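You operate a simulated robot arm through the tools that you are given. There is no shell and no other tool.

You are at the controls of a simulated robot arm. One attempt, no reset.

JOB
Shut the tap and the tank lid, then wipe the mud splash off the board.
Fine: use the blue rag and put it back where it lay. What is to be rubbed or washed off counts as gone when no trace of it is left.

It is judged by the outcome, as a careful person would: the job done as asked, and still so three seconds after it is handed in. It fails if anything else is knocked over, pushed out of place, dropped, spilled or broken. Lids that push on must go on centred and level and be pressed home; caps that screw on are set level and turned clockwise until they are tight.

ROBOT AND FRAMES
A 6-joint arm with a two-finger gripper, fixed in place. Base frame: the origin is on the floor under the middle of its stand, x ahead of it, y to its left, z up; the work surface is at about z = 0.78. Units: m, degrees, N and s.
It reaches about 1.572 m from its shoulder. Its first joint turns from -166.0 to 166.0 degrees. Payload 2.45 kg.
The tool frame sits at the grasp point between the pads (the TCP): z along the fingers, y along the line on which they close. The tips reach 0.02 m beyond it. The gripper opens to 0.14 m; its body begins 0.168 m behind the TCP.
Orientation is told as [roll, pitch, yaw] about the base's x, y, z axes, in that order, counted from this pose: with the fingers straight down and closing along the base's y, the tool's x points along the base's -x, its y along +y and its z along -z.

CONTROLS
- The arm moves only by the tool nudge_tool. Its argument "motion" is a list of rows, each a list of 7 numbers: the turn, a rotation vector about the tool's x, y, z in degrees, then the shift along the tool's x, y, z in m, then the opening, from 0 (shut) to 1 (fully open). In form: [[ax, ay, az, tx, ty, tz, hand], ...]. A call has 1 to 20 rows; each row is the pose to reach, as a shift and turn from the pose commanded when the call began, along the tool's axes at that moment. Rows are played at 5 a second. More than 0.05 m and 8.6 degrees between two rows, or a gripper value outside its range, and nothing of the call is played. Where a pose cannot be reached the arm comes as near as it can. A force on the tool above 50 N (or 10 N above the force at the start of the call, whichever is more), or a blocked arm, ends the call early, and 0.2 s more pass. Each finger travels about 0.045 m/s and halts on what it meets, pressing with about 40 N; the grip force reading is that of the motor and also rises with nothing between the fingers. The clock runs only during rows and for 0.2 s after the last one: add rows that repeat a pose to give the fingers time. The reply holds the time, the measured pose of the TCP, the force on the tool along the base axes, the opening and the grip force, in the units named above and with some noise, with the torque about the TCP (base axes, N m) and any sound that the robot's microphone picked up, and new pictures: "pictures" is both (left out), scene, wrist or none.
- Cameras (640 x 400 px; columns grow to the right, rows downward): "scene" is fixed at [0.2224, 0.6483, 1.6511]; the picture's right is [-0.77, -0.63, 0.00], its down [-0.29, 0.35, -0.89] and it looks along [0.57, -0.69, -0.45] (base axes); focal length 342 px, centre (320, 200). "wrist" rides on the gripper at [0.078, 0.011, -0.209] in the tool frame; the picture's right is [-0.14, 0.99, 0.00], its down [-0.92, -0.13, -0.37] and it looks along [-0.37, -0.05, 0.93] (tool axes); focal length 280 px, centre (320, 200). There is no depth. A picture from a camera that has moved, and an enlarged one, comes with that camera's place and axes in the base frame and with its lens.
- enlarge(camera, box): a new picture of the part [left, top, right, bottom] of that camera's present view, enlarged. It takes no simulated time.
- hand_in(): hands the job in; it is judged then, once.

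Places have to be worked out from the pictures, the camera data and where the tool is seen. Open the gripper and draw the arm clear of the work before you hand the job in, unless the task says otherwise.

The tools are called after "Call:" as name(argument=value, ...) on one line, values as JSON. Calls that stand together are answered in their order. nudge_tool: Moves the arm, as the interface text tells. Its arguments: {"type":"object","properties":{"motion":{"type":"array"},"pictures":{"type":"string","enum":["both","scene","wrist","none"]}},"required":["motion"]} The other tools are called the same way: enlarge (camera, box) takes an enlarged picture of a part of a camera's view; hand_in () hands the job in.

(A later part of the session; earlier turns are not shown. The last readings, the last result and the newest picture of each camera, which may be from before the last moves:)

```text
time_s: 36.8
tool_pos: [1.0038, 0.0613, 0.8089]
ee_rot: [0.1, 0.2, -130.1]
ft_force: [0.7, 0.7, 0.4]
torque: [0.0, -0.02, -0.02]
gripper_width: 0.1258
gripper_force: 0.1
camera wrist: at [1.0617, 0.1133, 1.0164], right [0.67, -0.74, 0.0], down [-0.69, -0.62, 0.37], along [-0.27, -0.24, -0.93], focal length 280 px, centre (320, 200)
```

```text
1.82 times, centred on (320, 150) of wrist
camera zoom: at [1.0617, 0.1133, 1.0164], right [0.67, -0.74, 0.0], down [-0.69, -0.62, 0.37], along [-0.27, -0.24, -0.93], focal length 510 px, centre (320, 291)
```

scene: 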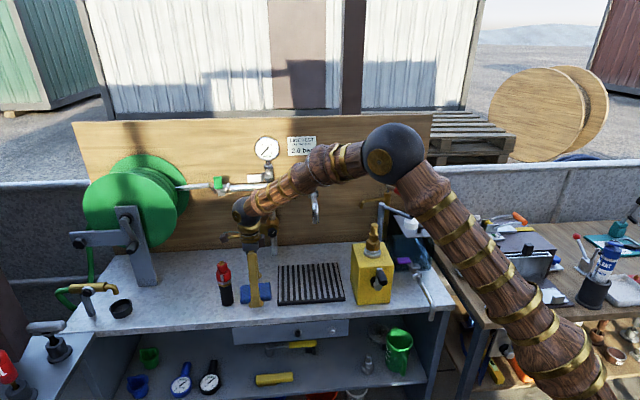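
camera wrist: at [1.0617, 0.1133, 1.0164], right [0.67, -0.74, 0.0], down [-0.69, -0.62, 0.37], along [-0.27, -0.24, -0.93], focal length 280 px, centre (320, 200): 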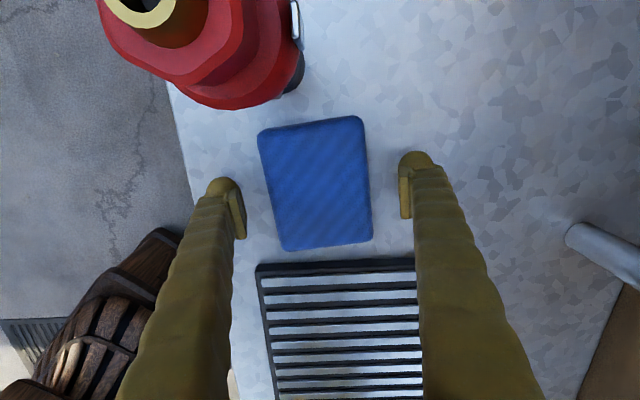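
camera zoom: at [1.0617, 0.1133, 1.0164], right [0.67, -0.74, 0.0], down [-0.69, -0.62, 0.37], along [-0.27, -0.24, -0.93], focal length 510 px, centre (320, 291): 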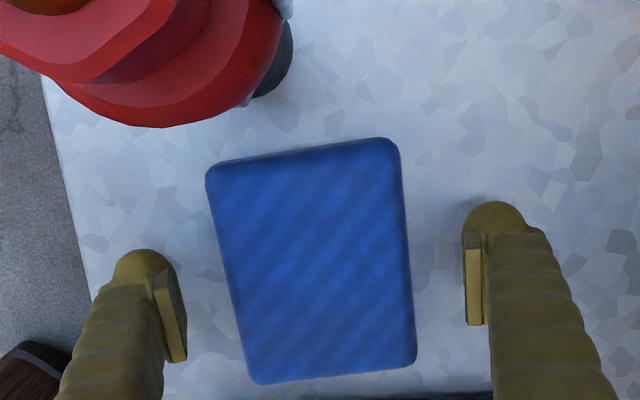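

The rag is centred between the fingers. I close on it.

Call:
nudge_tool(motion=[[0, 0, 0, 0, 0, 0, 0.7], [0, 0, 0, 0, 0, 0, 0.55], [0, 0, 0, 0, 0, 0, 0.45], [0, 0, 0, 0, 0, 0, 0.35], [0, 0, 0, 0, 0, 0, 0.35], [0, 0, 0, 0, 0, 0, 0.35]], pictures="both")

Call:
enlarge(camera="scene", box=[200, 230, 300, 320])

Call:
enlarge(camera="wrist", box=[200, 40, 440, 260])

```text
time_s: 38.2
tool_pos: [1.0042, 0.0614, 0.8079]
ee_rot: [-0.1, 0.1, -130.2]
ft_force: [0.1, 0.2, 0.6]
torque: [0.01, 0.01, 0.02]
gripper_width: 0.0831
gripper_force: 40.6
camera wrist: at [1.0616, 0.1133, 1.0167], right [0.67, -0.74, 0.0], down [-0.69, -0.62, 0.37], along [-0.27, -0.24, -0.93], focal length 280 px, centre (320, 200)
```

scene: 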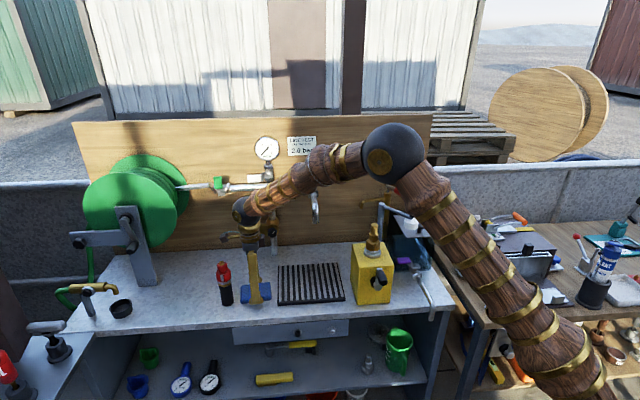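
wrist: 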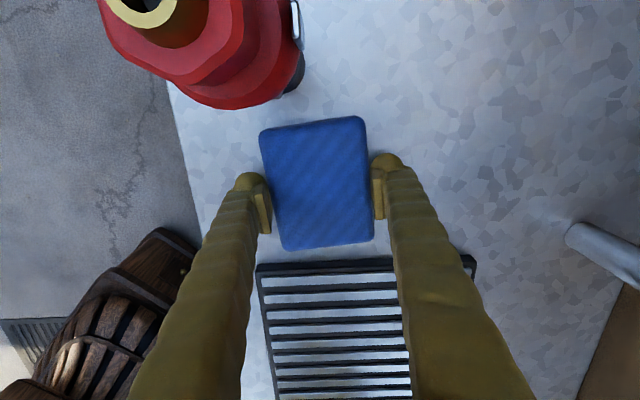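

```text
4.44 times, centred on (250, 275) of scene
camera zoom: at [0.2224, 0.6483, 1.6511], right [-0.77, -0.63, 0.0], down [-0.29, 0.35, -0.89], along [0.57, -0.69, -0.45], focal length 1518 px, centre (631, -133)
```

zoom: 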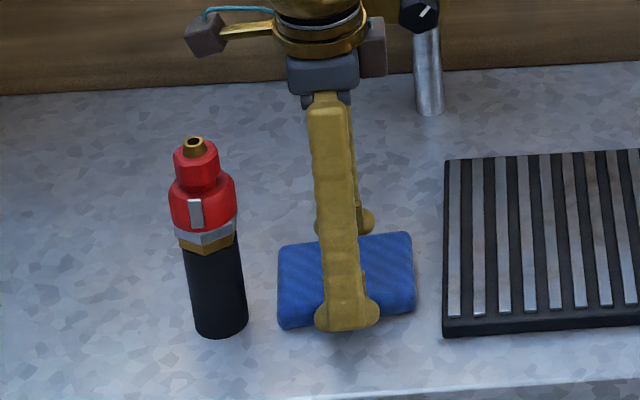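

```text
1.82 times, centred on (320, 150) of wrist
camera zoom: at [1.0616, 0.1133, 1.0167], right [0.67, -0.74, 0.0], down [-0.69, -0.62, 0.37], along [-0.27, -0.24, -0.93], focal length 510 px, centre (320, 291)
```

zoom: 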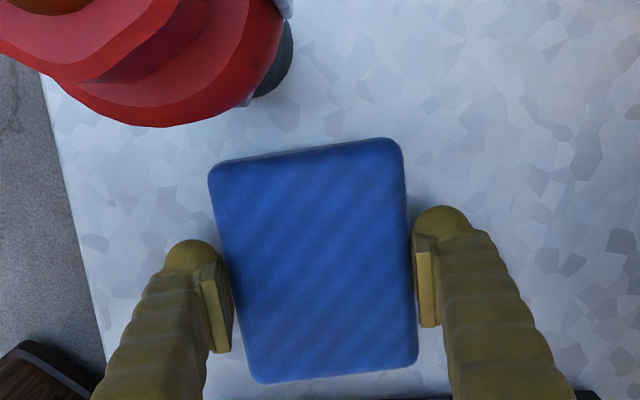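

The rag is gripped (width 0.083, 40 N) at TCP (1.0042, 0.0614, 0.8079), yaw -130.2, which I will use to put it back. I lift it straight up and check.

Call:
nudge_tool(motion=[[0, 0, 0, 0, 0, -0.01, 0.35], [0, 0, 0, 0, 0, -0.03, 0.35], [0, 0, 0, 0, 0, -0.06, 0.35], [0, 0, 0, 0, 0, -0.1, 0.35], [0, 0, 0, 0, 0, -0.14, 0.35], [0, 0, 0, 0, 0, -0.18, 0.35]], pictures="both")

Call:
enlarge(camera="scene", box=[200, 180, 300, 320])

```text
time_s: 39.6
tool_pos: [1.0012, 0.0613, 0.987]
ee_rot: [-0.1, 0.3, -130.1]
ft_force: [-0.1, 0.8, -0.3]
torque: [0.01, 0.04, 0.0]
gripper_width: 0.0834
gripper_force: 40.0
camera wrist: at [1.0588, 0.1136, 1.1964], right [0.67, -0.74, 0.0], down [-0.69, -0.62, 0.37], along [-0.27, -0.24, -0.93], focal length 280 px, centre (320, 200)
```

scene: 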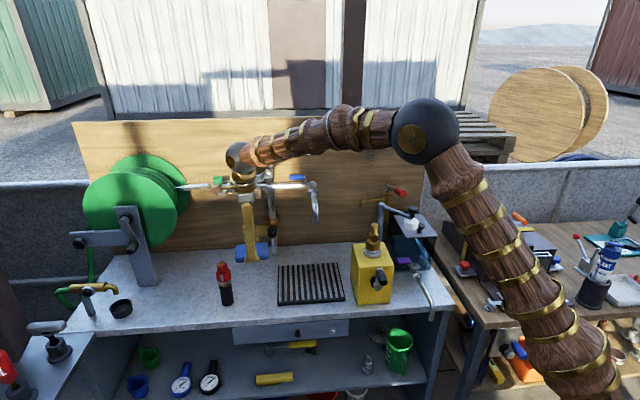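
wrist: 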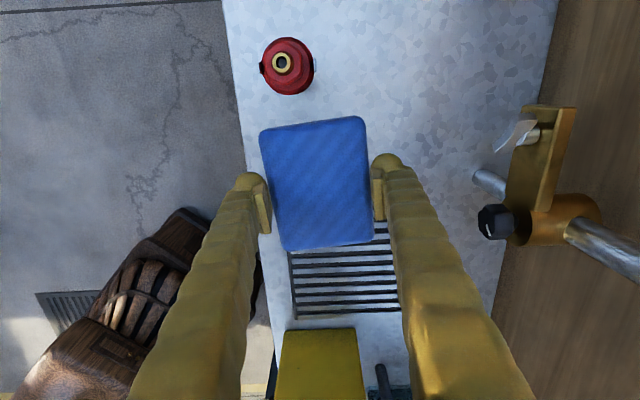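

```text
2.86 times, centred on (250, 250) of scene
camera zoom: at [0.2224, 0.6483, 1.6511], right [-0.77, -0.63, 0.0], down [-0.29, 0.35, -0.89], along [0.57, -0.69, -0.45], focal length 976 px, centre (520, 57)
```

zoom: 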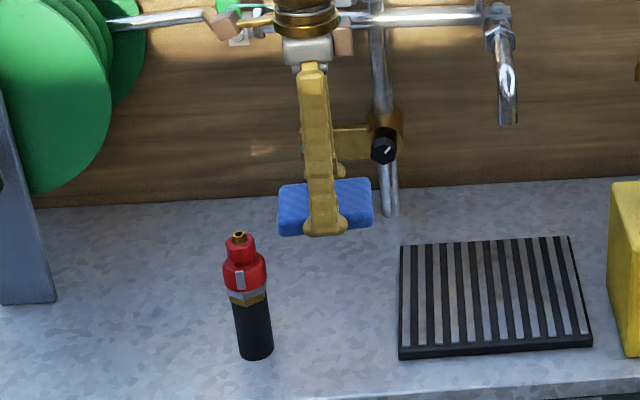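

The rag is firmly held and hasn't shifted. I carry it up and across to in front of the board (s≈0.30, w≈0.82, z≈1.27), staying above the tap.

Call:
nudge_tool(motion=[[0, 0, 0, 0, 0, -0.047, 0.35], [0, 0, 0.4, 0, 0, -0.094, 0.35], [0, 0, 0.8, -0.037, 0.0093, -0.124, 0.35], [0, 0, 1.2, -0.0741, 0.0186, -0.154, 0.35], [0, 0, 1.6, -0.1111, 0.0279, -0.184, 0.35], [0, 0, 2.0, -0.1481, 0.0372, -0.214, 0.35], [0, 0, 2.4, -0.1852, 0.0465, -0.244, 0.35], [0, 0, 2.8, -0.2222, 0.0558, -0.274, 0.35], [0, 0, 3.2, -0.2685, 0.0675, -0.283, 0.35], [0, 0, 3.6, -0.3148, 0.0791, -0.283, 0.35], [0, 0, 4.0, -0.3611, 0.0907, -0.283, 0.35], [0, 0, 4.4, -0.4074, 0.1023, -0.283, 0.35], [0, 0, 4.7, -0.4398, 0.1105, -0.283, 0.35], [0, 0, 4.9, -0.4629, 0.1163, -0.283, 0.35]], pictures="both")

```text
time_s: 42.6
tool_pos: [0.7941, -0.369, 1.2701]
ee_rot: [-0.2, 0.1, -135.0]
ft_force: [-0.9, -0.3, -1.2]
torque: [-0.01, -0.03, -0.01]
gripper_width: 0.0836
gripper_force: 40.5
camera wrist: at [0.8557, -0.3223, 1.4791], right [0.6, -0.8, 0.0], down [-0.74, -0.56, 0.37], along [-0.29, -0.22, -0.93], focal length 280 px, centre (320, 200)
```

scene: 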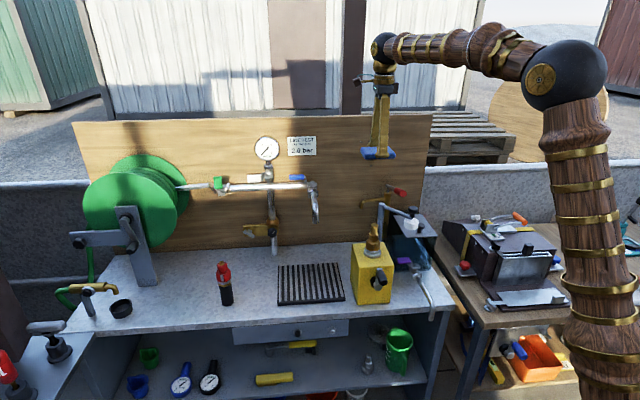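
wrist: 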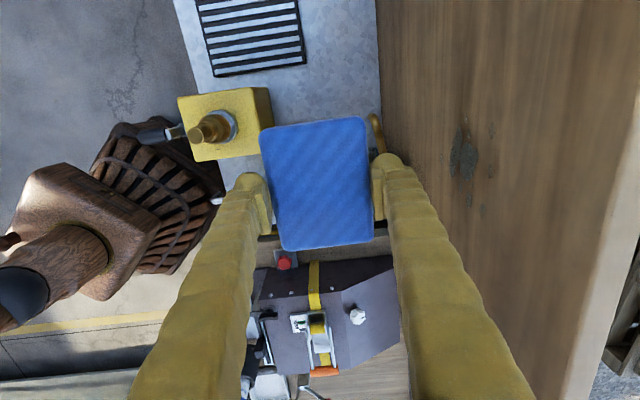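

I now pitch the tool forward by 90° about its x-axis so that the rag's underside faces the board.

Call:
nudge_tool(motion=[[-7.5, 0, 0, 0, 0.004, 0, 0.35], [-15, 0, 0, 0, 0.008, 0, 0.35], [-22.5, 0, 0, 0, 0.012, 0, 0.35], [-30, 0, 0, 0, 0.016, 0, 0.35], [-37.5, 0, 0, 0, 0.02, 0, 0.35], [-45, 0, 0, 0, 0.024, 0, 0.35], [-52.5, 0, 0, 0, 0.028, 0, 0.35], [-60, 0, 0, 0, 0.032, 0, 0.35], [-67.5, 0, 0, 0, 0.036, 0, 0.35], [-75, 0, 0, 0, 0.04, 0, 0.35], [-82.5, 0, 0, 0, 0.044, 0, 0.35], [-90, 0, 0, 0, 0.048, 0, 0.35]], pictures="both")

```text
time_s: 45.2
tool_pos: [0.8161, -0.3946, 1.2768]
ee_rot: [59.2, 0.0, -134.8]
ft_force: [0.1, 0.1, -1.1]
torque: [0.01, 0.03, 0.0]
gripper_width: 0.0835
gripper_force: 39.9
out of reach, approached as far as the arm can: row 8, 9, 10, 11, 12
camera wrist: at [0.7473, -0.2158, 1.3934], right [0.26, -0.46, 0.85], down [-0.92, -0.38, 0.08], along [0.29, -0.8, -0.52], focal length 280 px, centre (320, 200)
```

scene: 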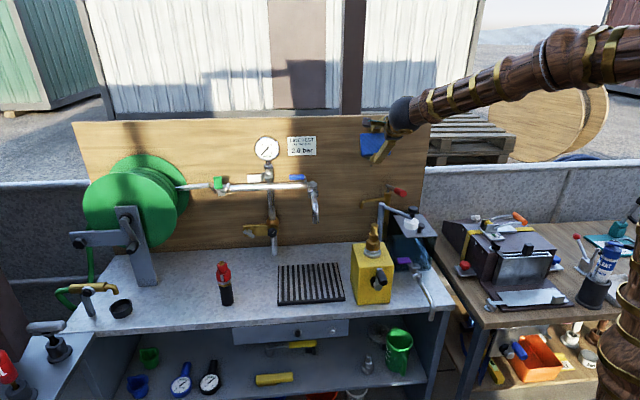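
wrist: 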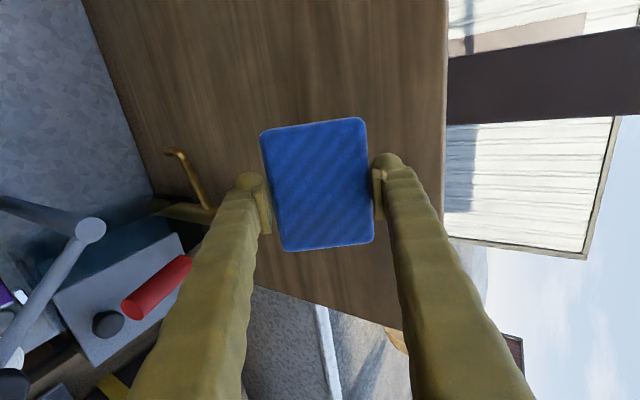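

The arm cannot pitch beyond about 59° with the gripper rolled this way, probably because of a last-joint limit. Spinning the gripper about its own axis so the camera sits above should free it, and the rag then stands taller on the board. First I test which pose counts as commanded by backing off a little.

Call:
nudge_tool(motion=[[8, 0, 0, 0, 0, 0, 0.35]], pictures="none")

```text
time_s: 45.6
tool_pos: [0.8154, -0.3938, 1.2786]
ee_rot: [51.3, 0.2, -134.8]
ft_force: [-0.2, 0.9, -0.8]
torque: [-0.01, 0.02, -0.02]
gripper_width: 0.0833
gripper_force: 40.0
```

The commanded pose follows the measured one. I spin the gripper about its own axis the long way (-270° in two calls), keeping the rag in place in free space.

Call:
nudge_tool(motion=[[0, 0, -8.4, 0, 0, 0, 0.35], [0, 0, -16.8, 0, 0, 0, 0.35], [0, 0, -25.2, 0, 0, 0, 0.35], [0, 0, -33.6, 0, 0, 0, 0.35], [0, 0, -42, 0, 0, 0, 0.35], [0, 0, -50.4, 0, 0, 0, 0.35], [0, 0, -58.8, 0, 0, 0, 0.35], [0, 0, -67.2, 0, 0, 0, 0.35], [0, 0, -75.6, 0, 0, 0, 0.35], [0, 0, -84, 0, 0, 0, 0.35], [0, 0, -92.4, 0, 0, 0, 0.35], [0, 0, -100.8, 0, 0, 0, 0.35], [0, 0, -109.2, 0, 0, 0, 0.35], [0, 0, -117.6, 0, 0, 0, 0.35], [0, 0, -126, 0, 0, 0, 0.35], [0, 0, -134.4, 0, 0, 0, 0.35]], pictures="both")

```text
time_s: 49.0
tool_pos: [0.8169, -0.3935, 1.2767]
ee_rot: [-41.1, -34.0, 12.7]
ft_force: [1.2, 0.7, 0.1]
torque: [-0.05, 0.02, 0.03]
gripper_width: 0.0835
gripper_force: 40.5
camera wrist: at [0.6393, -0.2837, 1.3594], right [0.3, 0.83, -0.46], down [0.52, 0.27, 0.81], along [0.8, -0.49, -0.35], focal length 280 px, centre (320, 200)
```

scene: 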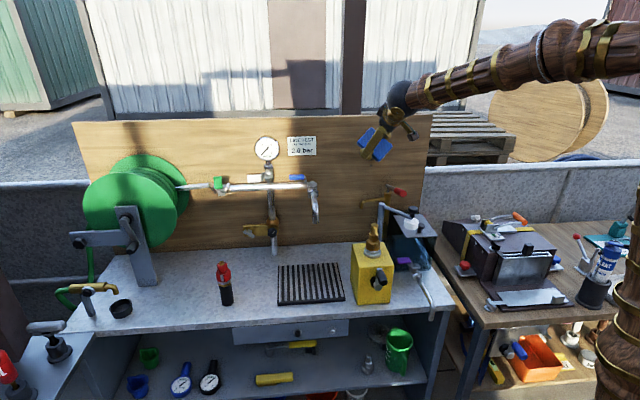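
wrist: 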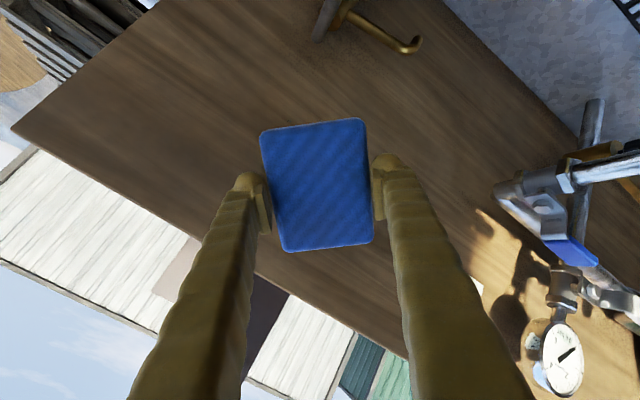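

Call:
nudge_tool(motion=[[0, 0, -8, 0, 0, 0, 0.35], [0, 0, -16, 0, 0, 0, 0.35], [0, 0, -24, 0, 0, 0, 0.35], [0, 0, -32, 0, 0, 0, 0.35], [0, 0, -40, 0, 0, 0, 0.35], [0, 0, -48, 0, 0, 0, 0.35], [0, 0, -56, 0, 0, 0, 0.35], [0, 0, -64, 0, 0, 0, 0.35], [0, 0, -72, 0, 0, 0, 0.35], [0, 0, -80, 0, 0, 0, 0.35], [0, 0, -88, 0, 0, 0, 0.35], [0, 0, -96, 0, 0, 0, 0.35], [0, 0, -104, 0, 0, 0, 0.35], [0, 0, -112, 0, 0, 0, 0.35], [0, 0, -120, 0, 0, 0, 0.35], [0, 0, -128, 0, 0, 0, 0.35], [0, 0, -135.6, 0, 0, 0, 0.35]], pictures="both")

```text
time_s: 52.6
tool_pos: [0.8175, -0.3933, 1.2772]
ee_rot: [0.0, 51.3, 135.1]
ft_force: [-0.2, 0.6, -0.2]
torque: [0.01, 0.02, 0.02]
gripper_width: 0.0833
gripper_force: 39.7
camera wrist: at [0.7279, -0.3205, 1.4693], right [-0.76, -0.64, -0.11], down [-0.52, 0.7, -0.49], along [0.39, -0.31, -0.87], focal length 280 px, centre (320, 200)
```

scene: 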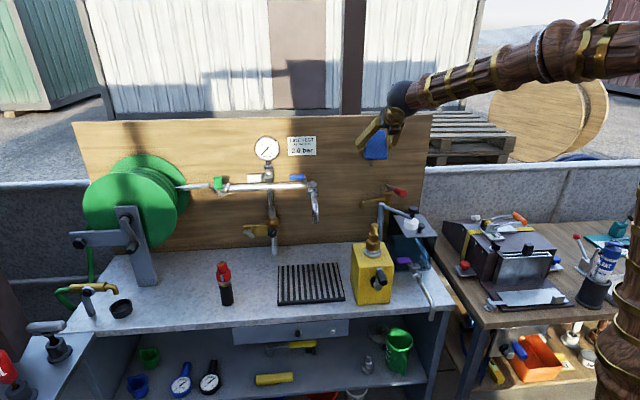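
wrist: 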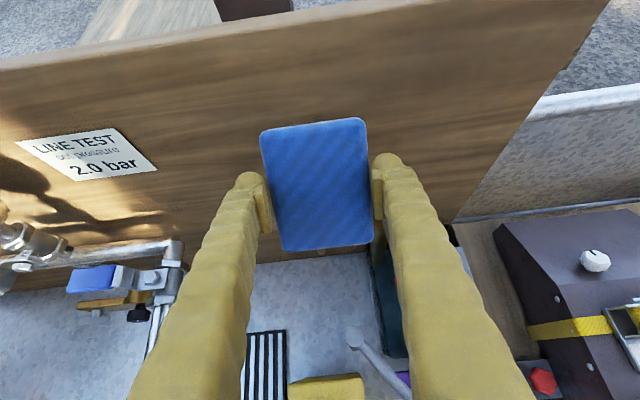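

The orientation is now [0, 51, 135] with the camera above. I pitch on to 90° so the rag faces the board squarely.

Call:
nudge_tool(motion=[[0, 7.7, 0, 0, 0, 0, 0.35], [0, 15.5, 0, 0, 0, 0, 0.35], [0, 23.2, 0, 0, 0, 0, 0.35], [0, 31, 0, 0, 0, 0, 0.35], [0, 38.7, 0, 0, 0, 0, 0.35]], pictures="both")

```text
time_s: 53.8
tool_pos: [0.8156, -0.3929, 1.2784]
ee_rot: [-116.8, 89.8, 18.4]
ft_force: [0.3, 0.2, -0.2]
torque: [0.07, 0.0, 0.04]
gripper_width: 0.0836
gripper_force: 39.4
camera wrist: at [0.6598, -0.2538, 1.3555], right [-0.7, -0.7, -0.14], down [-0.17, 0.35, -0.92], along [0.7, -0.62, -0.36], focal length 280 px, centre (320, 200)
```

scene: 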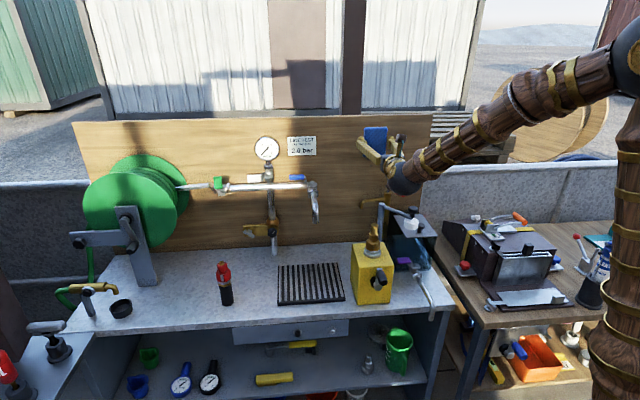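
wrist: 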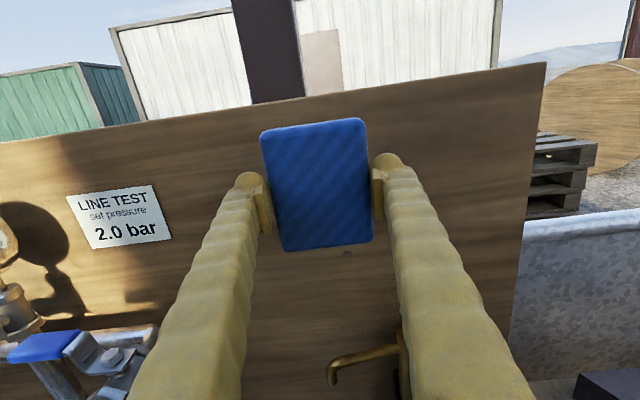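

The tool now points straight at the board (effective yaw 135, pitch 90). A mud spot showing below the rag triangulates to w≈0.97 on the board. I move to s≈0.288, z≈1.20 and approach to a few centimetres from the surface.

Call:
nudge_tool(motion=[[0, 0, 0, -0.026, 0.004, 0, 0.35], [0, 0, 0, -0.052, 0.008, 0, 0.35], [0, 0, 0, -0.078, 0.011, 0, 0.35], [0, 0, 0, -0.078, 0.011, 0.025, 0.35], [0, 0, 0, -0.078, 0.011, 0.05, 0.35], [0, 0, 0, -0.078, 0.011, 0.06, 0.35]], pictures="both")

Call:
enlarge(camera="scene", box=[340, 100, 440, 240])

```text
time_s: 55.2
tool_pos: [0.8527, -0.4432, 1.2004]
ee_rot: [-84.0, 89.9, 51.0]
ft_force: [-0.9, 0.2, -0.9]
torque: [0.01, -0.01, -0.03]
gripper_width: 0.0835
gripper_force: 39.6
camera wrist: at [0.6962, -0.3045, 1.2787], right [-0.7, -0.7, -0.14], down [-0.17, 0.35, -0.92], along [0.7, -0.62, -0.37], focal length 280 px, centre (320, 200)
```

scene: 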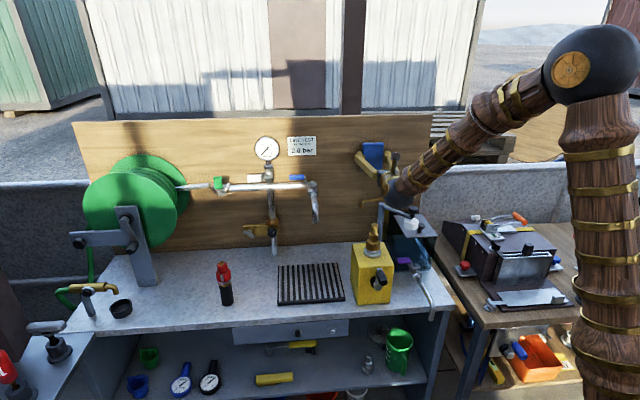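
wrist: 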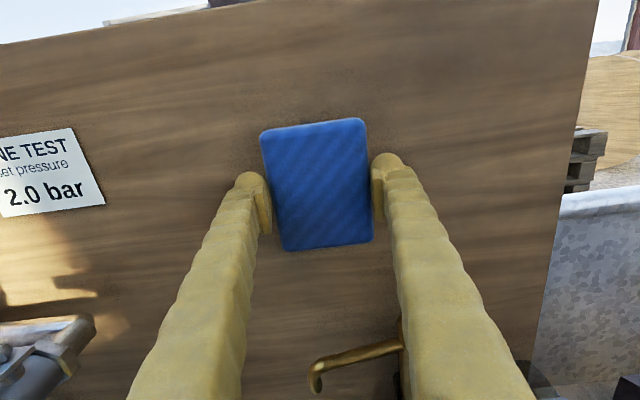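

```text
2.86 times, centred on (390, 170) of scene
camera zoom: at [0.2224, 0.6483, 1.6511], right [-0.77, -0.63, 0.0], down [-0.29, 0.35, -0.89], along [0.57, -0.69, -0.45], focal length 976 px, centre (120, 286)
```

zoom: 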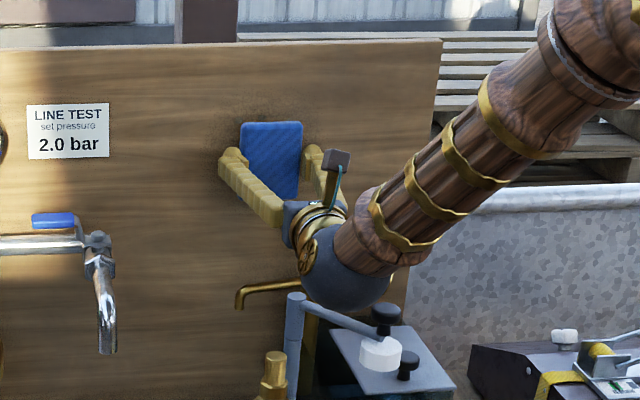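

Clearances look fine. I approach the board further in small steps to find contact.

Call:
nudge_tool(motion=[[0, 0, 0, 0, 0, 0.006, 0.35], [0, 0, 0, 0, 0, 0.012, 0.35], [0, 0, 0, 0, 0, 0.017, 0.35], [0, 0, 0, 0, 0, 0.02, 0.35]], pictures="none")

```text
time_s: 56.2
tool_pos: [0.8669, -0.4578, 1.2002]
ee_rot: [-80.2, 89.9, 55.0]
ft_force: [0.6, 1.5, -0.3]
torque: [0.03, 0.02, -0.02]
gripper_width: 0.0836
gripper_force: 39.8
```

Call:
nudge_tool(motion=[[0, 0, 0, 0, 0, 0.002, 0.35], [0, 0, 0, 0, 0, 0.004, 0.35], [0, 0, 0, 0, 0, 0.006, 0.35]], pictures="wrist")

```text
time_s: 57.0
tool_pos: [0.8697, -0.4616, 1.2]
ee_rot: [-80.8, 89.9, 54.3]
ft_force: [-16.1, 13.1, -1.0]
torque: [-0.72, -0.89, 0.31]
gripper_width: 0.0835
gripper_force: 40.0
camera wrist: at [0.7135, -0.3216, 1.2777], right [-0.7, -0.7, -0.14], down [-0.17, 0.35, -0.92], along [0.7, -0.62, -0.37], focal length 280 px, centre (320, 200)
```

wrist: 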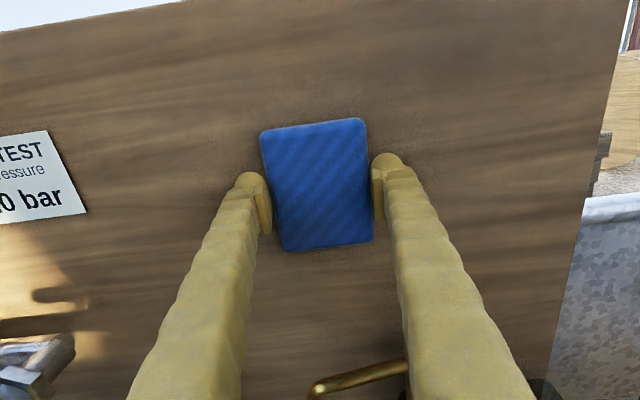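

Contact at TCP w≈0.941 with about 21 N. The torque shows the pressure is mostly at the rag's top edge, so I back off slightly, tilt the tool by about +1.5° and press again.

Call:
nudge_tool(motion=[[0, 0, 0, 0, 0, -0.004, 0.35], [0, 0.8, 0, 0, 0, -0.004, 0.35], [0, 1.6, 0, 0, 0, -0.004, 0.35], [0, 1.6, 0, 0, 0, -0.002, 0.35], [0, 1.6, 0, 0, 0, 0, 0.35], [0, 1.6, 0, 0, 0, 0, 0.35]], pictures="none")

```text
time_s: 58.4
tool_pos: [0.8697, -0.4619, 1.1998]
ee_rot: [-176.9, 88.4, -41.6]
ft_force: [-14.3, 15.0, 4.2]
torque: [0.75, 0.7, 0.12]
gripper_width: 0.0834
gripper_force: 39.8
```

Now the pressure is at the bottom edge, so flat lies in between. I halve the tilt.

Call:
nudge_tool(motion=[[0, -0.4, 0, 0, 0, -0.003, 0.35], [0, -0.8, 0, 0, 0, -0.003, 0.35], [0, -0.8, 0, 0, 0, -0.001, 0.35], [0, -0.8, 0, 0, 0, 0.0005, 0.35], [0, -0.8, 0, 0, 0, 0.0005, 0.35]], pictures="none")

```text
time_s: 59.6
tool_pos: [0.8705, -0.4625, 1.1996]
ee_rot: [-174.0, 89.1, -38.8]
ft_force: [-18.0, 15.4, -1.7]
torque: [-0.32, -0.34, 0.07]
gripper_width: 0.0834
gripper_force: 40.2
```

The rag now lies nearly flat (24 N, small torque). I start wiping with horizontal strokes at this height and slightly higher.

Call:
nudge_tool(motion=[[0, 0.1, 0, 0, 0.011, -0.0003, 0.35], [0, 0.1, 0, 0, 0.022, -0.0003, 0.35], [0, 0.1, 0, 0, 0.011, -0.0003, 0.35], [0, 0.1, 0, 0, 0, -0.0003, 0.35], [0, 0.1, 0, 0, -0.012, -0.0003, 0.35], [0, 0.1, 0, 0, -0.025, -0.0003, 0.35], [0, 0.1, 0, 0, -0.012, -0.0003, 0.35], [0, 0.1, 0, 0, 0, -0.0003, 0.35], [0, 0.1, 0, 0, 0.011, -0.0003, 0.35], [0, 0.1, 0, 0, 0.022, -0.0003, 0.35], [0, 0.1, 0, 0.01, 0.022, -0.0003, 0.35], [0, 0.1, 0, 0.01, 0.011, -0.0003, 0.35], [0, 0.1, 0, 0.01, 0, -0.0003, 0.35], [0, 0.1, 0, 0.01, -0.012, -0.0003, 0.35], [0, 0.1, 0, 0.01, -0.025, -0.0003, 0.35], [0, 0.1, 0, 0.01, -0.012, -0.0003, 0.35], [0, 0.1, 0, 0.01, 0, -0.0003, 0.35]], pictures="both")

```text
time_s: 63.2
tool_pos: [0.8701, -0.4614, 1.2094]
ee_rot: [-173.6, 89.0, -38.5]
ft_force: [-0.2, 0.3, -0.8]
torque: [-0.01, -0.01, 0.01]
gripper_width: 0.0834
gripper_force: 39.9
camera wrist: at [0.7125, -0.3209, 1.2846], right [-0.7, -0.7, -0.14], down [-0.16, 0.34, -0.93], along [0.7, -0.62, -0.35], focal length 280 px, centre (320, 200)
```

scene: 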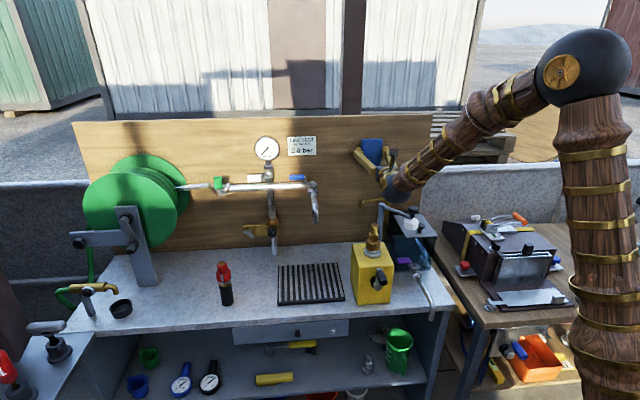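
wrist: 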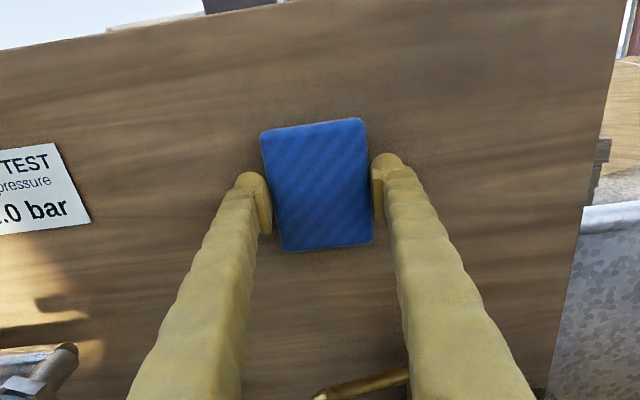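

The contact was lost at the end (0 N). I press in slightly more and recheck the force.

Call:
nudge_tool(motion=[[0, 0, 0, 0, 0, 0.0008, 0.35], [0, 0, 0, 0, 0, 0.0015, 0.35], [0, 0, 0, 0, 0, 0.0015, 0.35]], pictures="none")

```text
time_s: 64.0
tool_pos: [0.8702, -0.4617, 1.2099]
ee_rot: [-174.4, 89.2, -39.3]
ft_force: [-26.6, 23.1, 2.2]
torque: [-0.01, 0.01, -0.11]
gripper_width: 0.0834
gripper_force: 40.1
```

Full, flat contact now: 35 N with almost no torque. I ease off slightly and do the strokes at this depth.

Call:
nudge_tool(motion=[[0, 0, 0, 0, 0.011, -0.0004, 0.35], [0, 0, 0, 0, 0.022, -0.0004, 0.35], [0, 0, 0, 0, 0.011, -0.0004, 0.35], [0, 0, 0, 0, 0, -0.0004, 0.35], [0, 0, 0, 0, -0.012, -0.0004, 0.35], [0, 0, 0, 0, -0.025, -0.0004, 0.35]], pictures="none")

```text
time_s: 65.4
tool_pos: [0.8886, -0.4448, 1.2105]
ee_rot: [-172.6, 89.1, -37.2]
ft_force: [-27.9, 14.0, 0.2]
torque: [0.01, -0.04, -0.99]
gripper_width: 0.0836
gripper_force: 40.1
```

Strokes are working, with about 30 N normal force and 10 N friction. I continue over the lower and upper parts of the splash, compensating for the small tilt.

Call:
nudge_tool(motion=[[0, 0, 0, -0.01, 0, -0.0003, 0.35], [0, 0, 0, -0.02, 0, -0.0005, 0.35], [0, 0, 0, -0.028, 0, -0.0006, 0.35], [0, 0, 0, -0.028, 0.012, -0.0006, 0.35], [0, 0, 0, -0.028, 0.024, -0.0006, 0.35], [0, 0, 0, -0.028, 0.03, -0.0006, 0.35], [0, 0, 0, -0.028, 0.018, -0.0006, 0.35], [0, 0, 0, -0.028, 0.006, -0.0006, 0.35], [0, 0, 0, -0.028, 0.018, -0.0006, 0.35], [0, 0, 0, -0.028, 0.03, -0.0006, 0.35]], pictures="none")

```text
time_s: 67.6
tool_pos: [0.8673, -0.4644, 1.1806]
ee_rot: [-174.5, 89.1, -39.3]
ft_force: [-0.4, 0.1, 0.1]
torque: [0.03, 0.0, 0.04]
gripper_width: 0.0836
gripper_force: 39.6
```

Contact was lost at the lower position. I press in a little and read the force here.

Call:
nudge_tool(motion=[[0, 0, 0, 0, 0, 0.0005, 0.35], [0, 0, 0, 0, 0, 0.001, 0.35], [0, 0, 0, 0, 0, 0.001, 0.35]], pictures="wrist")

```text
time_s: 68.4
tool_pos: [0.8687, -0.4653, 1.1815]
ee_rot: [-174.3, 89.1, -39.1]
ft_force: [0.4, -0.7, 0.2]
torque: [0.0, 0.01, 0.01]
gripper_width: 0.0834
gripper_force: 40.3
camera wrist: at [0.7103, -0.3252, 1.2561], right [-0.7, -0.7, -0.14], down [-0.16, 0.34, -0.93], along [0.7, -0.62, -0.35], focal length 280 px, centre (320, 200)
```

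wrist: 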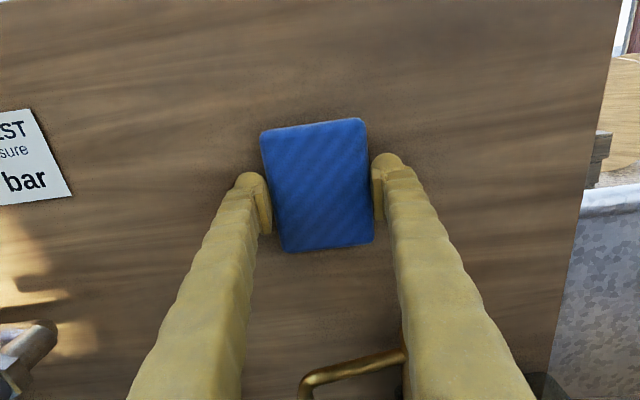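

Call:
nudge_tool(motion=[[0, 0, 0, 0, 0, 0.0005, 0.35], [0, 0, 0, 0, 0, 0.001, 0.35], [0, 0, 0, 0, 0, 0.0015, 0.35], [0, 0, 0, 0, 0, 0.0015, 0.35]], pictures="none")

```text
time_s: 69.4
tool_pos: [0.8675, -0.4658, 1.1809]
ee_rot: [-175.5, 89.1, -40.3]
ft_force: [-32.3, 33.4, -1.3]
torque: [-0.02, 0.01, -0.06]
gripper_width: 0.0834
gripper_force: 40.2
```

Contact again: 46 N, flat. The rag probably slid back slightly in the grip. I ease off to about 20 N and stroke across the lower part.

Call:
nudge_tool(motion=[[0, 0, 0, 0, 0, -0.0009, 0.35], [0, 0, 0, 0, -0.01, -0.0009, 0.35], [0, 0, 0, 0, -0.02, -0.0009, 0.35], [0, 0, 0, 0, -0.03, -0.0009, 0.35], [0, 0, 0, 0, -0.02, -0.0009, 0.35], [0, 0, 0, 0, -0.01, -0.0009, 0.35], [0, 0, 0, 0, 0, -0.0009, 0.35]], pictures="none")

```text
time_s: 71.0
tool_pos: [0.8677, -0.468, 1.1822]
ee_rot: [-174.7, 89.1, -39.4]
ft_force: [-5.1, 15.1, -0.3]
torque: [0.01, -0.07, 0.78]
gripper_width: 0.0835
gripper_force: 40.0
```

Contact held at about 14 N. I continue with the right side and the upper part.

Call:
nudge_tool(motion=[[0, 0, 0, 0.01, 0.006, 0.0001, 0.35], [0, 0, 0, 0.018, 0.013, 0.0002, 0.35], [0, 0, 0, 0.027, 0.016, 0.0003, 0.35], [0, 0, 0, 0.036, 0.016, 0.0004, 0.35], [0, 0, 0, 0.036, 0.004, 0.0004, 0.35], [0, 0, 0, 0.036, -0.008, 0.0004, 0.35]], pictures="wrist")

```text
time_s: 72.4
tool_pos: [0.8745, -0.4614, 1.2176]
ee_rot: [-175.5, 89.1, -40.3]
ft_force: [0.0, -0.1, -1.0]
torque: [0.02, 0.02, 0.01]
gripper_width: 0.0834
gripper_force: 40.2
camera wrist: at [0.7163, -0.321, 1.2931], right [-0.7, -0.7, -0.14], down [-0.16, 0.34, -0.93], along [0.7, -0.62, -0.35], focal length 280 px, centre (320, 200)
```

wrist: 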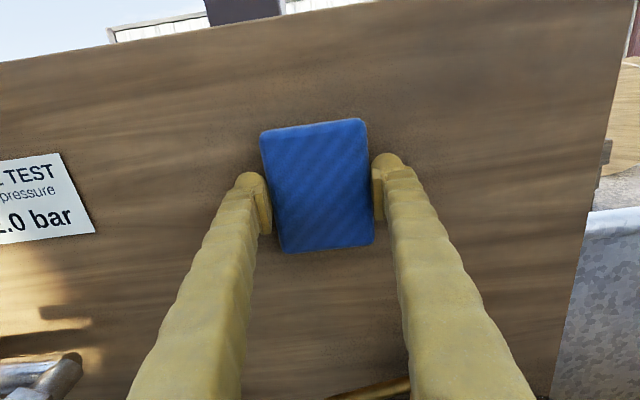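

Contact slipped away again near the top. Before continuing, I back off and rise so the camera can see the mud area between the fingers.

Call:
nudge_tool(motion=[[0, 0, 0, 0, 0, -0.02, 0.35], [0, 0, 0, 0, 0, -0.05, 0.35], [0, 0, 0, 0.04, 0, -0.06, 0.35], [0, 0, 0, 0.08, 0, -0.06, 0.35], [0, 0, 0, 0.12, 0, -0.06, 0.35]], pictures="both")

Call:
enlarge(camera="wrist", box=[230, 230, 410, 350])

Call:
enlarge(camera="scene", box=[330, 110, 430, 200])

```text
time_s: 73.6
tool_pos: [0.8285, -0.4187, 1.3346]
ee_rot: [-173.4, 89.3, -38.0]
ft_force: [-0.1, 0.1, -1.0]
torque: [0.0, -0.06, 0.02]
gripper_width: 0.0834
gripper_force: 39.9
camera wrist: at [0.6712, -0.2771, 1.411], right [-0.7, -0.7, -0.14], down [-0.16, 0.34, -0.93], along [0.7, -0.62, -0.35], focal length 280 px, centre (320, 200)
```

scene: 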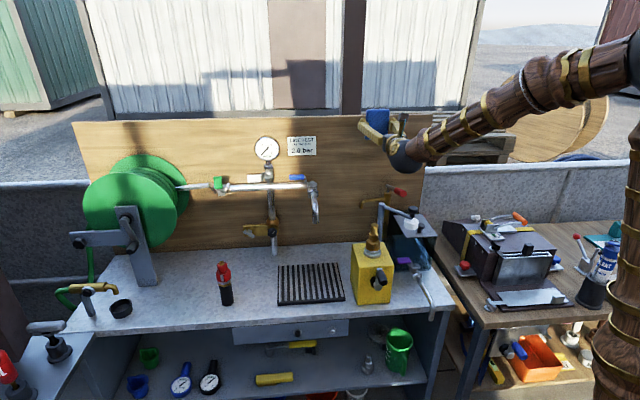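
wrist: 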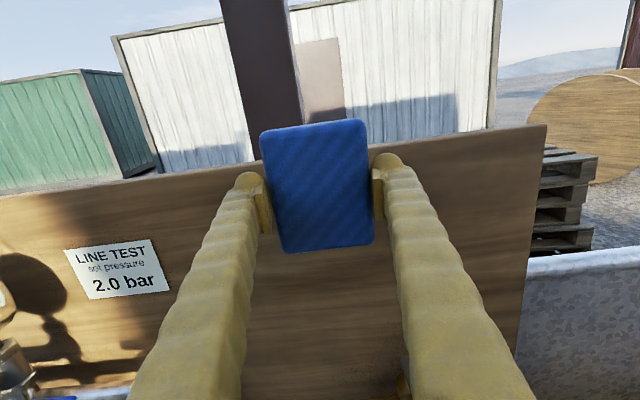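

```text
3.33 times, centred on (320, 290) of wrist
camera zoom: at [0.6712, -0.2771, 1.411], right [-0.7, -0.7, -0.14], down [-0.16, 0.34, -0.93], along [0.7, -0.62, -0.35], focal length 935 px, centre (320, -100)
```

zoom: 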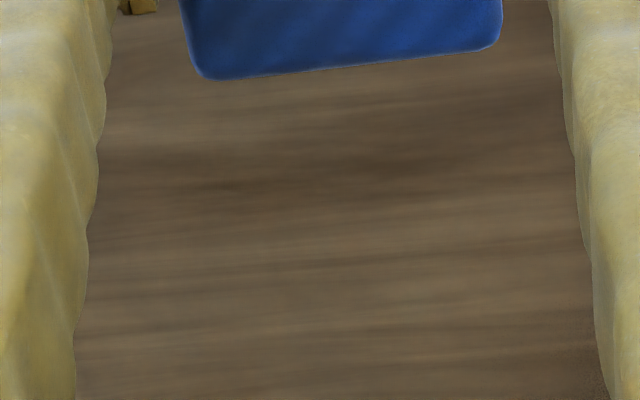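

```text
4.44 times, centred on (380, 155) of scene
camera zoom: at [0.2224, 0.6483, 1.6511], right [-0.77, -0.63, 0.0], down [-0.29, 0.35, -0.89], along [0.57, -0.69, -0.45], focal length 1518 px, centre (53, 400)
```

zoom: 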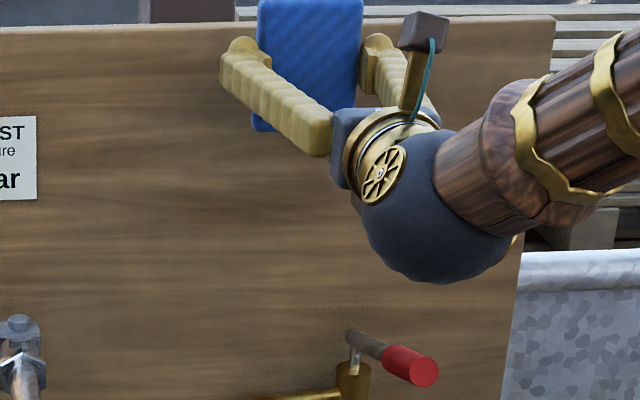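

The visible part of the board looks clean. I rise a bit more to check the upper spots as well.

Call:
nudge_tool(motion=[[0, 0, 0, 0.04, 0, -0.01, 0.35], [0, 0, 0, 0.08, 0, -0.02, 0.35]], pictures="both")

Call:
enlarge(camera="wrist", box=[240, 250, 400, 350])

Call:
enlarge(camera="scene", box=[340, 120, 400, 180])

```text
time_s: 74.2
tool_pos: [0.8124, -0.4043, 1.4162]
ee_rot: [-173.7, 89.2, -38.3]
ft_force: [0.1, 0.5, -1.0]
torque: [-0.02, -0.02, -0.03]
gripper_width: 0.0834
gripper_force: 40.1
camera wrist: at [0.6561, -0.2643, 1.4913], right [-0.7, -0.7, -0.14], down [-0.16, 0.34, -0.93], along [0.7, -0.62, -0.35], focal length 280 px, centre (320, 200)
```

scene: 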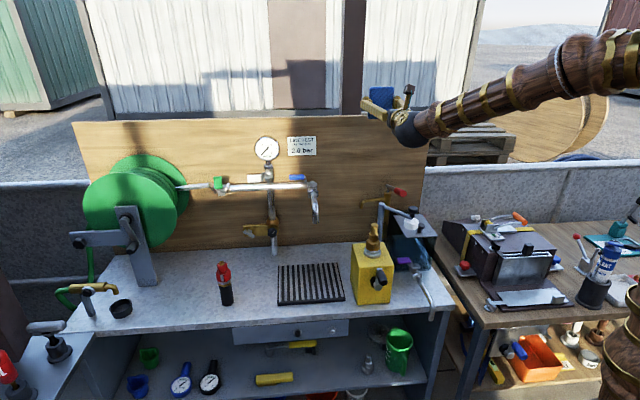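
wrist: 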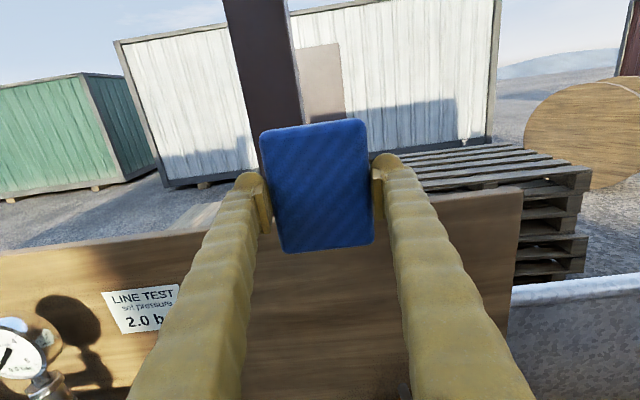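

```text
4.00 times, centred on (320, 300) of wrist
camera zoom: at [0.6561, -0.2643, 1.4913], right [-0.7, -0.7, -0.14], down [-0.16, 0.34, -0.93], along [0.7, -0.62, -0.35], focal length 1122 px, centre (320, -200)
```

zoom: 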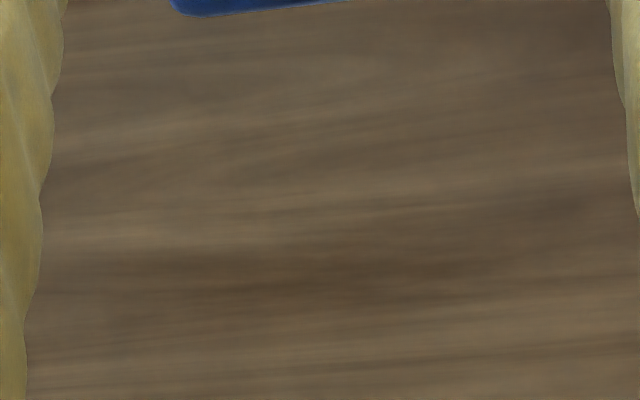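

```text
6.67 times, centred on (370, 150) of scene
camera zoom: at [0.2224, 0.6483, 1.6511], right [-0.77, -0.63, 0.0], down [-0.29, 0.35, -0.89], along [0.57, -0.69, -0.45], focal length 2277 px, centre (-13, 533)
```

zoom: 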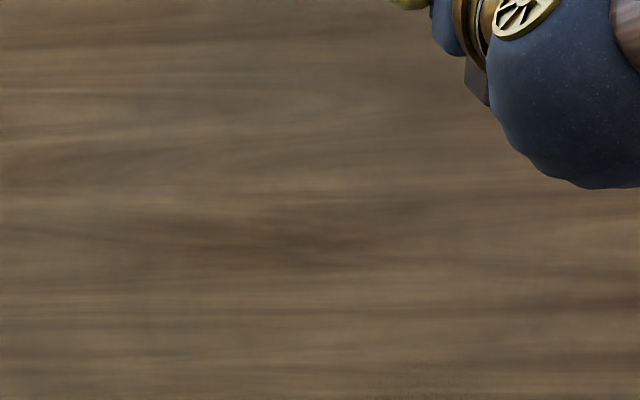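

The spots look gone. I zoom in further on where the main blob was to be sure no faint trace remains.

Call:
enlarge(camera="scene", box=[350, 135, 390, 175])

Call:
enlarge(camera="scene", box=[310, 110, 430, 210])

Call:
enlarge(camera="wrist", box=[280, 280, 390, 350])

```text
10.00 times, centred on (370, 155) of scene
camera zoom: at [0.2224, 0.6483, 1.6511], right [-0.77, -0.63, 0.0], down [-0.29, 0.35, -0.89], along [0.57, -0.69, -0.45], focal length 3416 px, centre (-180, 650)
```

zoom: 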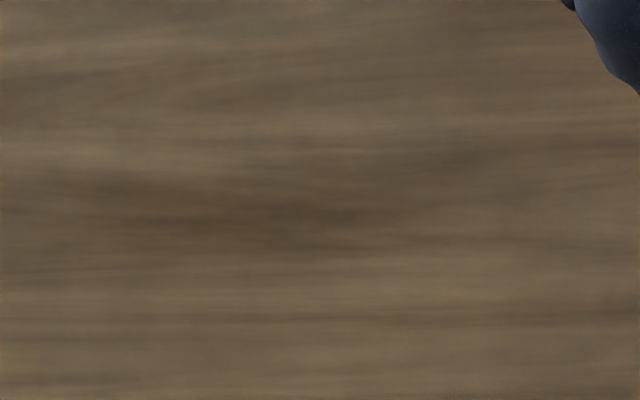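

```text
4.00 times, centred on (370, 160) of scene
camera zoom: at [0.2224, 0.6483, 1.6511], right [-0.77, -0.63, 0.0], down [-0.29, 0.35, -0.89], along [0.57, -0.69, -0.45], focal length 1366 px, centre (120, 360)
```

zoom: 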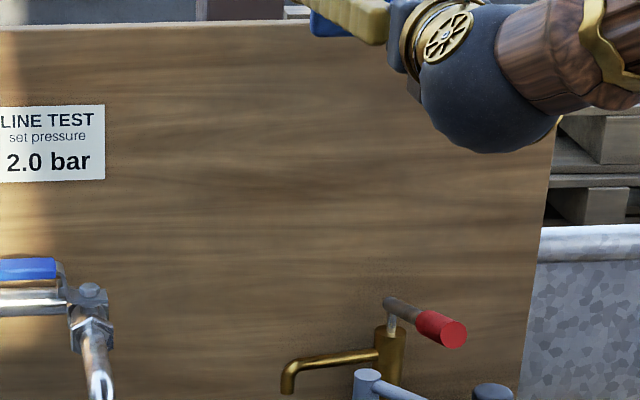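

```text
5.71 times, centred on (335, 315) of wrist
camera zoom: at [0.6561, -0.2643, 1.4913], right [-0.7, -0.7, -0.14], down [-0.16, 0.34, -0.93], along [0.7, -0.62, -0.35], focal length 1602 px, centre (234, -457)
```

zoom: 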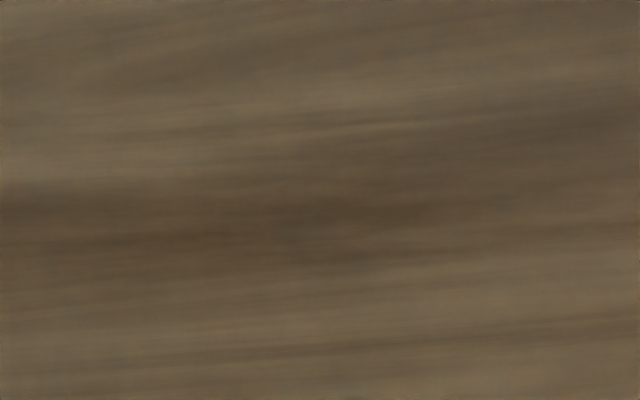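

The mud is gone; what remains is brown wood grain. Now I take the rag back by reversing the path, first pitching the tool back to about 51°.

Call:
nudge_tool(motion=[[0, -7.9, 0, 0, 0, -0.01, 0.35], [0, -15.8, 0, 0, 0, -0.02, 0.35], [0, -23.7, 0, 0, 0, -0.02, 0.35], [0, -31.6, 0, 0, 0, -0.02, 0.35], [0, -39.5, 0, 0, 0, -0.02, 0.35]], pictures="none")

```text
time_s: 75.4
tool_pos: [0.8004, -0.3892, 1.4157]
ee_rot: [-0.1, 51.4, 135.1]
ft_force: [0.0, 0.9, -0.6]
torque: [-0.02, 0.02, -0.02]
gripper_width: 0.0835
gripper_force: 40.3
```

I spin the gripper back by +135° in this first half.

Call:
nudge_tool(motion=[[0, 0, 8, 0, 0, 0, 0.35], [0, 0, 16, 0, 0, 0, 0.35], [0, 0, 24, 0, 0, 0, 0.35], [0, 0, 32, 0, 0, 0, 0.35], [0, 0, 40, 0, 0, 0, 0.35], [0, 0, 48, 0, 0, 0, 0.35], [0, 0, 56, 0, 0, 0, 0.35], [0, 0, 64, 0, 0, 0, 0.35], [0, 0, 72, 0, 0, 0, 0.35], [0, 0, 80, 0, 0, 0, 0.35], [0, 0, 88, 0, 0, 0, 0.35], [0, 0, 96, 0, 0, 0, 0.35], [0, 0, 104, 0, 0, 0, 0.35], [0, 0, 112, 0, 0, 0, 0.35], [0, 0, 120, 0, 0, 0, 0.35], [0, 0, 128, 0, 0, 0, 0.35], [0, 0, 135, 0, 0, 0, 0.35]], pictures="none")

```text
time_s: 79.0
tool_pos: [0.799, -0.3895, 1.4159]
ee_rot: [-41.4, -33.7, 13.1]
ft_force: [-0.2, 0.3, 0.0]
torque: [0.0, -0.01, -0.03]
gripper_width: 0.0835
gripper_force: 39.9
```

The pose is as expected, so I spin the remaining +135°.

Call:
nudge_tool(motion=[[0, 0, 8, 0, 0, 0, 0.35], [0, 0, 16, 0, 0, 0, 0.35], [0, 0, 24, 0, 0, 0, 0.35], [0, 0, 32, 0, 0, 0, 0.35], [0, 0, 40, 0, 0, 0, 0.35], [0, 0, 48, 0, 0, 0, 0.35], [0, 0, 56, 0, 0, 0, 0.35], [0, 0, 64, 0, 0, 0, 0.35], [0, 0, 72, 0, 0, 0, 0.35], [0, 0, 80, 0, 0, 0, 0.35], [0, 0, 88, 0, 0, 0, 0.35], [0, 0, 96, 0, 0, 0, 0.35], [0, 0, 104, 0, 0, 0, 0.35], [0, 0, 112, 0, 0, 0, 0.35], [0, 0, 120, 0, 0, 0, 0.35], [0, 0, 128, 0, 0, 0, 0.35], [0, 0, 135, 0, 0, 0, 0.35]], pictures="none")

```text
time_s: 82.6
tool_pos: [0.7995, -0.3886, 1.4164]
ee_rot: [51.4, 0.2, -135.0]
ft_force: [0.1, -0.2, -0.7]
torque: [0.03, 0.0, 0.0]
gripper_width: 0.0835
gripper_force: 40.2
```

Next I bring the tool back to vertical.

Call:
nudge_tool(motion=[[7.35, 0, 0, 0, 0, 0, 0.35], [14.7, 0, 0, 0, 0, 0, 0.35], [22, 0, 0, 0, 0, 0, 0.35], [29.4, 0, 0, 0, 0, 0, 0.35], [36.7, 0, 0, 0, 0, 0, 0.35], [44.1, 0, 0, 0, 0, 0, 0.35], [51.4, 0, 0, 0, 0, 0, 0.35]], pictures="wrist")

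```text
time_s: 84.2
tool_pos: [0.7995, -0.3888, 1.4171]
ee_rot: [-0.1, 0.1, -134.8]
ft_force: [-0.8, 0.7, 0.7]
torque: [-0.03, -0.12, -0.02]
gripper_width: 0.0834
gripper_force: 40.0
camera wrist: at [0.8615, -0.3411, 1.6261], right [0.61, -0.8, 0.0], down [-0.74, -0.56, 0.37], along [-0.29, -0.22, -0.93], focal length 280 px, centre (320, 200)
```

wrist: 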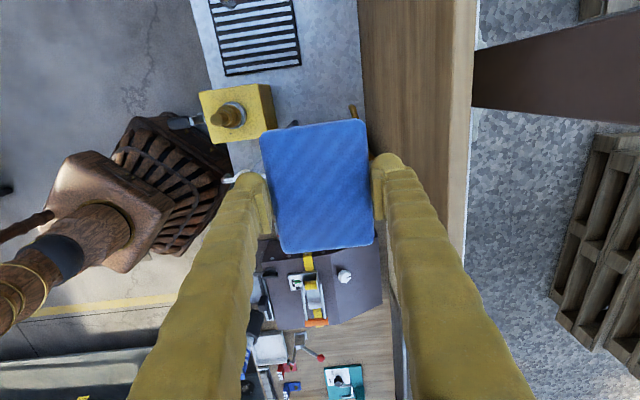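

I enlarge the rag in the grip to compare its pose with that at the grasp.

Call:
enlarge(camera="wrist", box=[200, 40, 440, 260])

```text
1.82 times, centred on (320, 150) of wrist
camera zoom: at [0.8615, -0.3411, 1.6261], right [0.61, -0.8, 0.0], down [-0.74, -0.56, 0.37], along [-0.29, -0.22, -0.93], focal length 510 px, centre (320, 291)
```

zoom: 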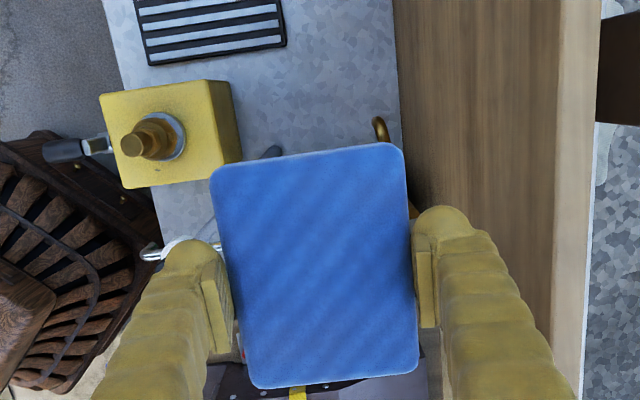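

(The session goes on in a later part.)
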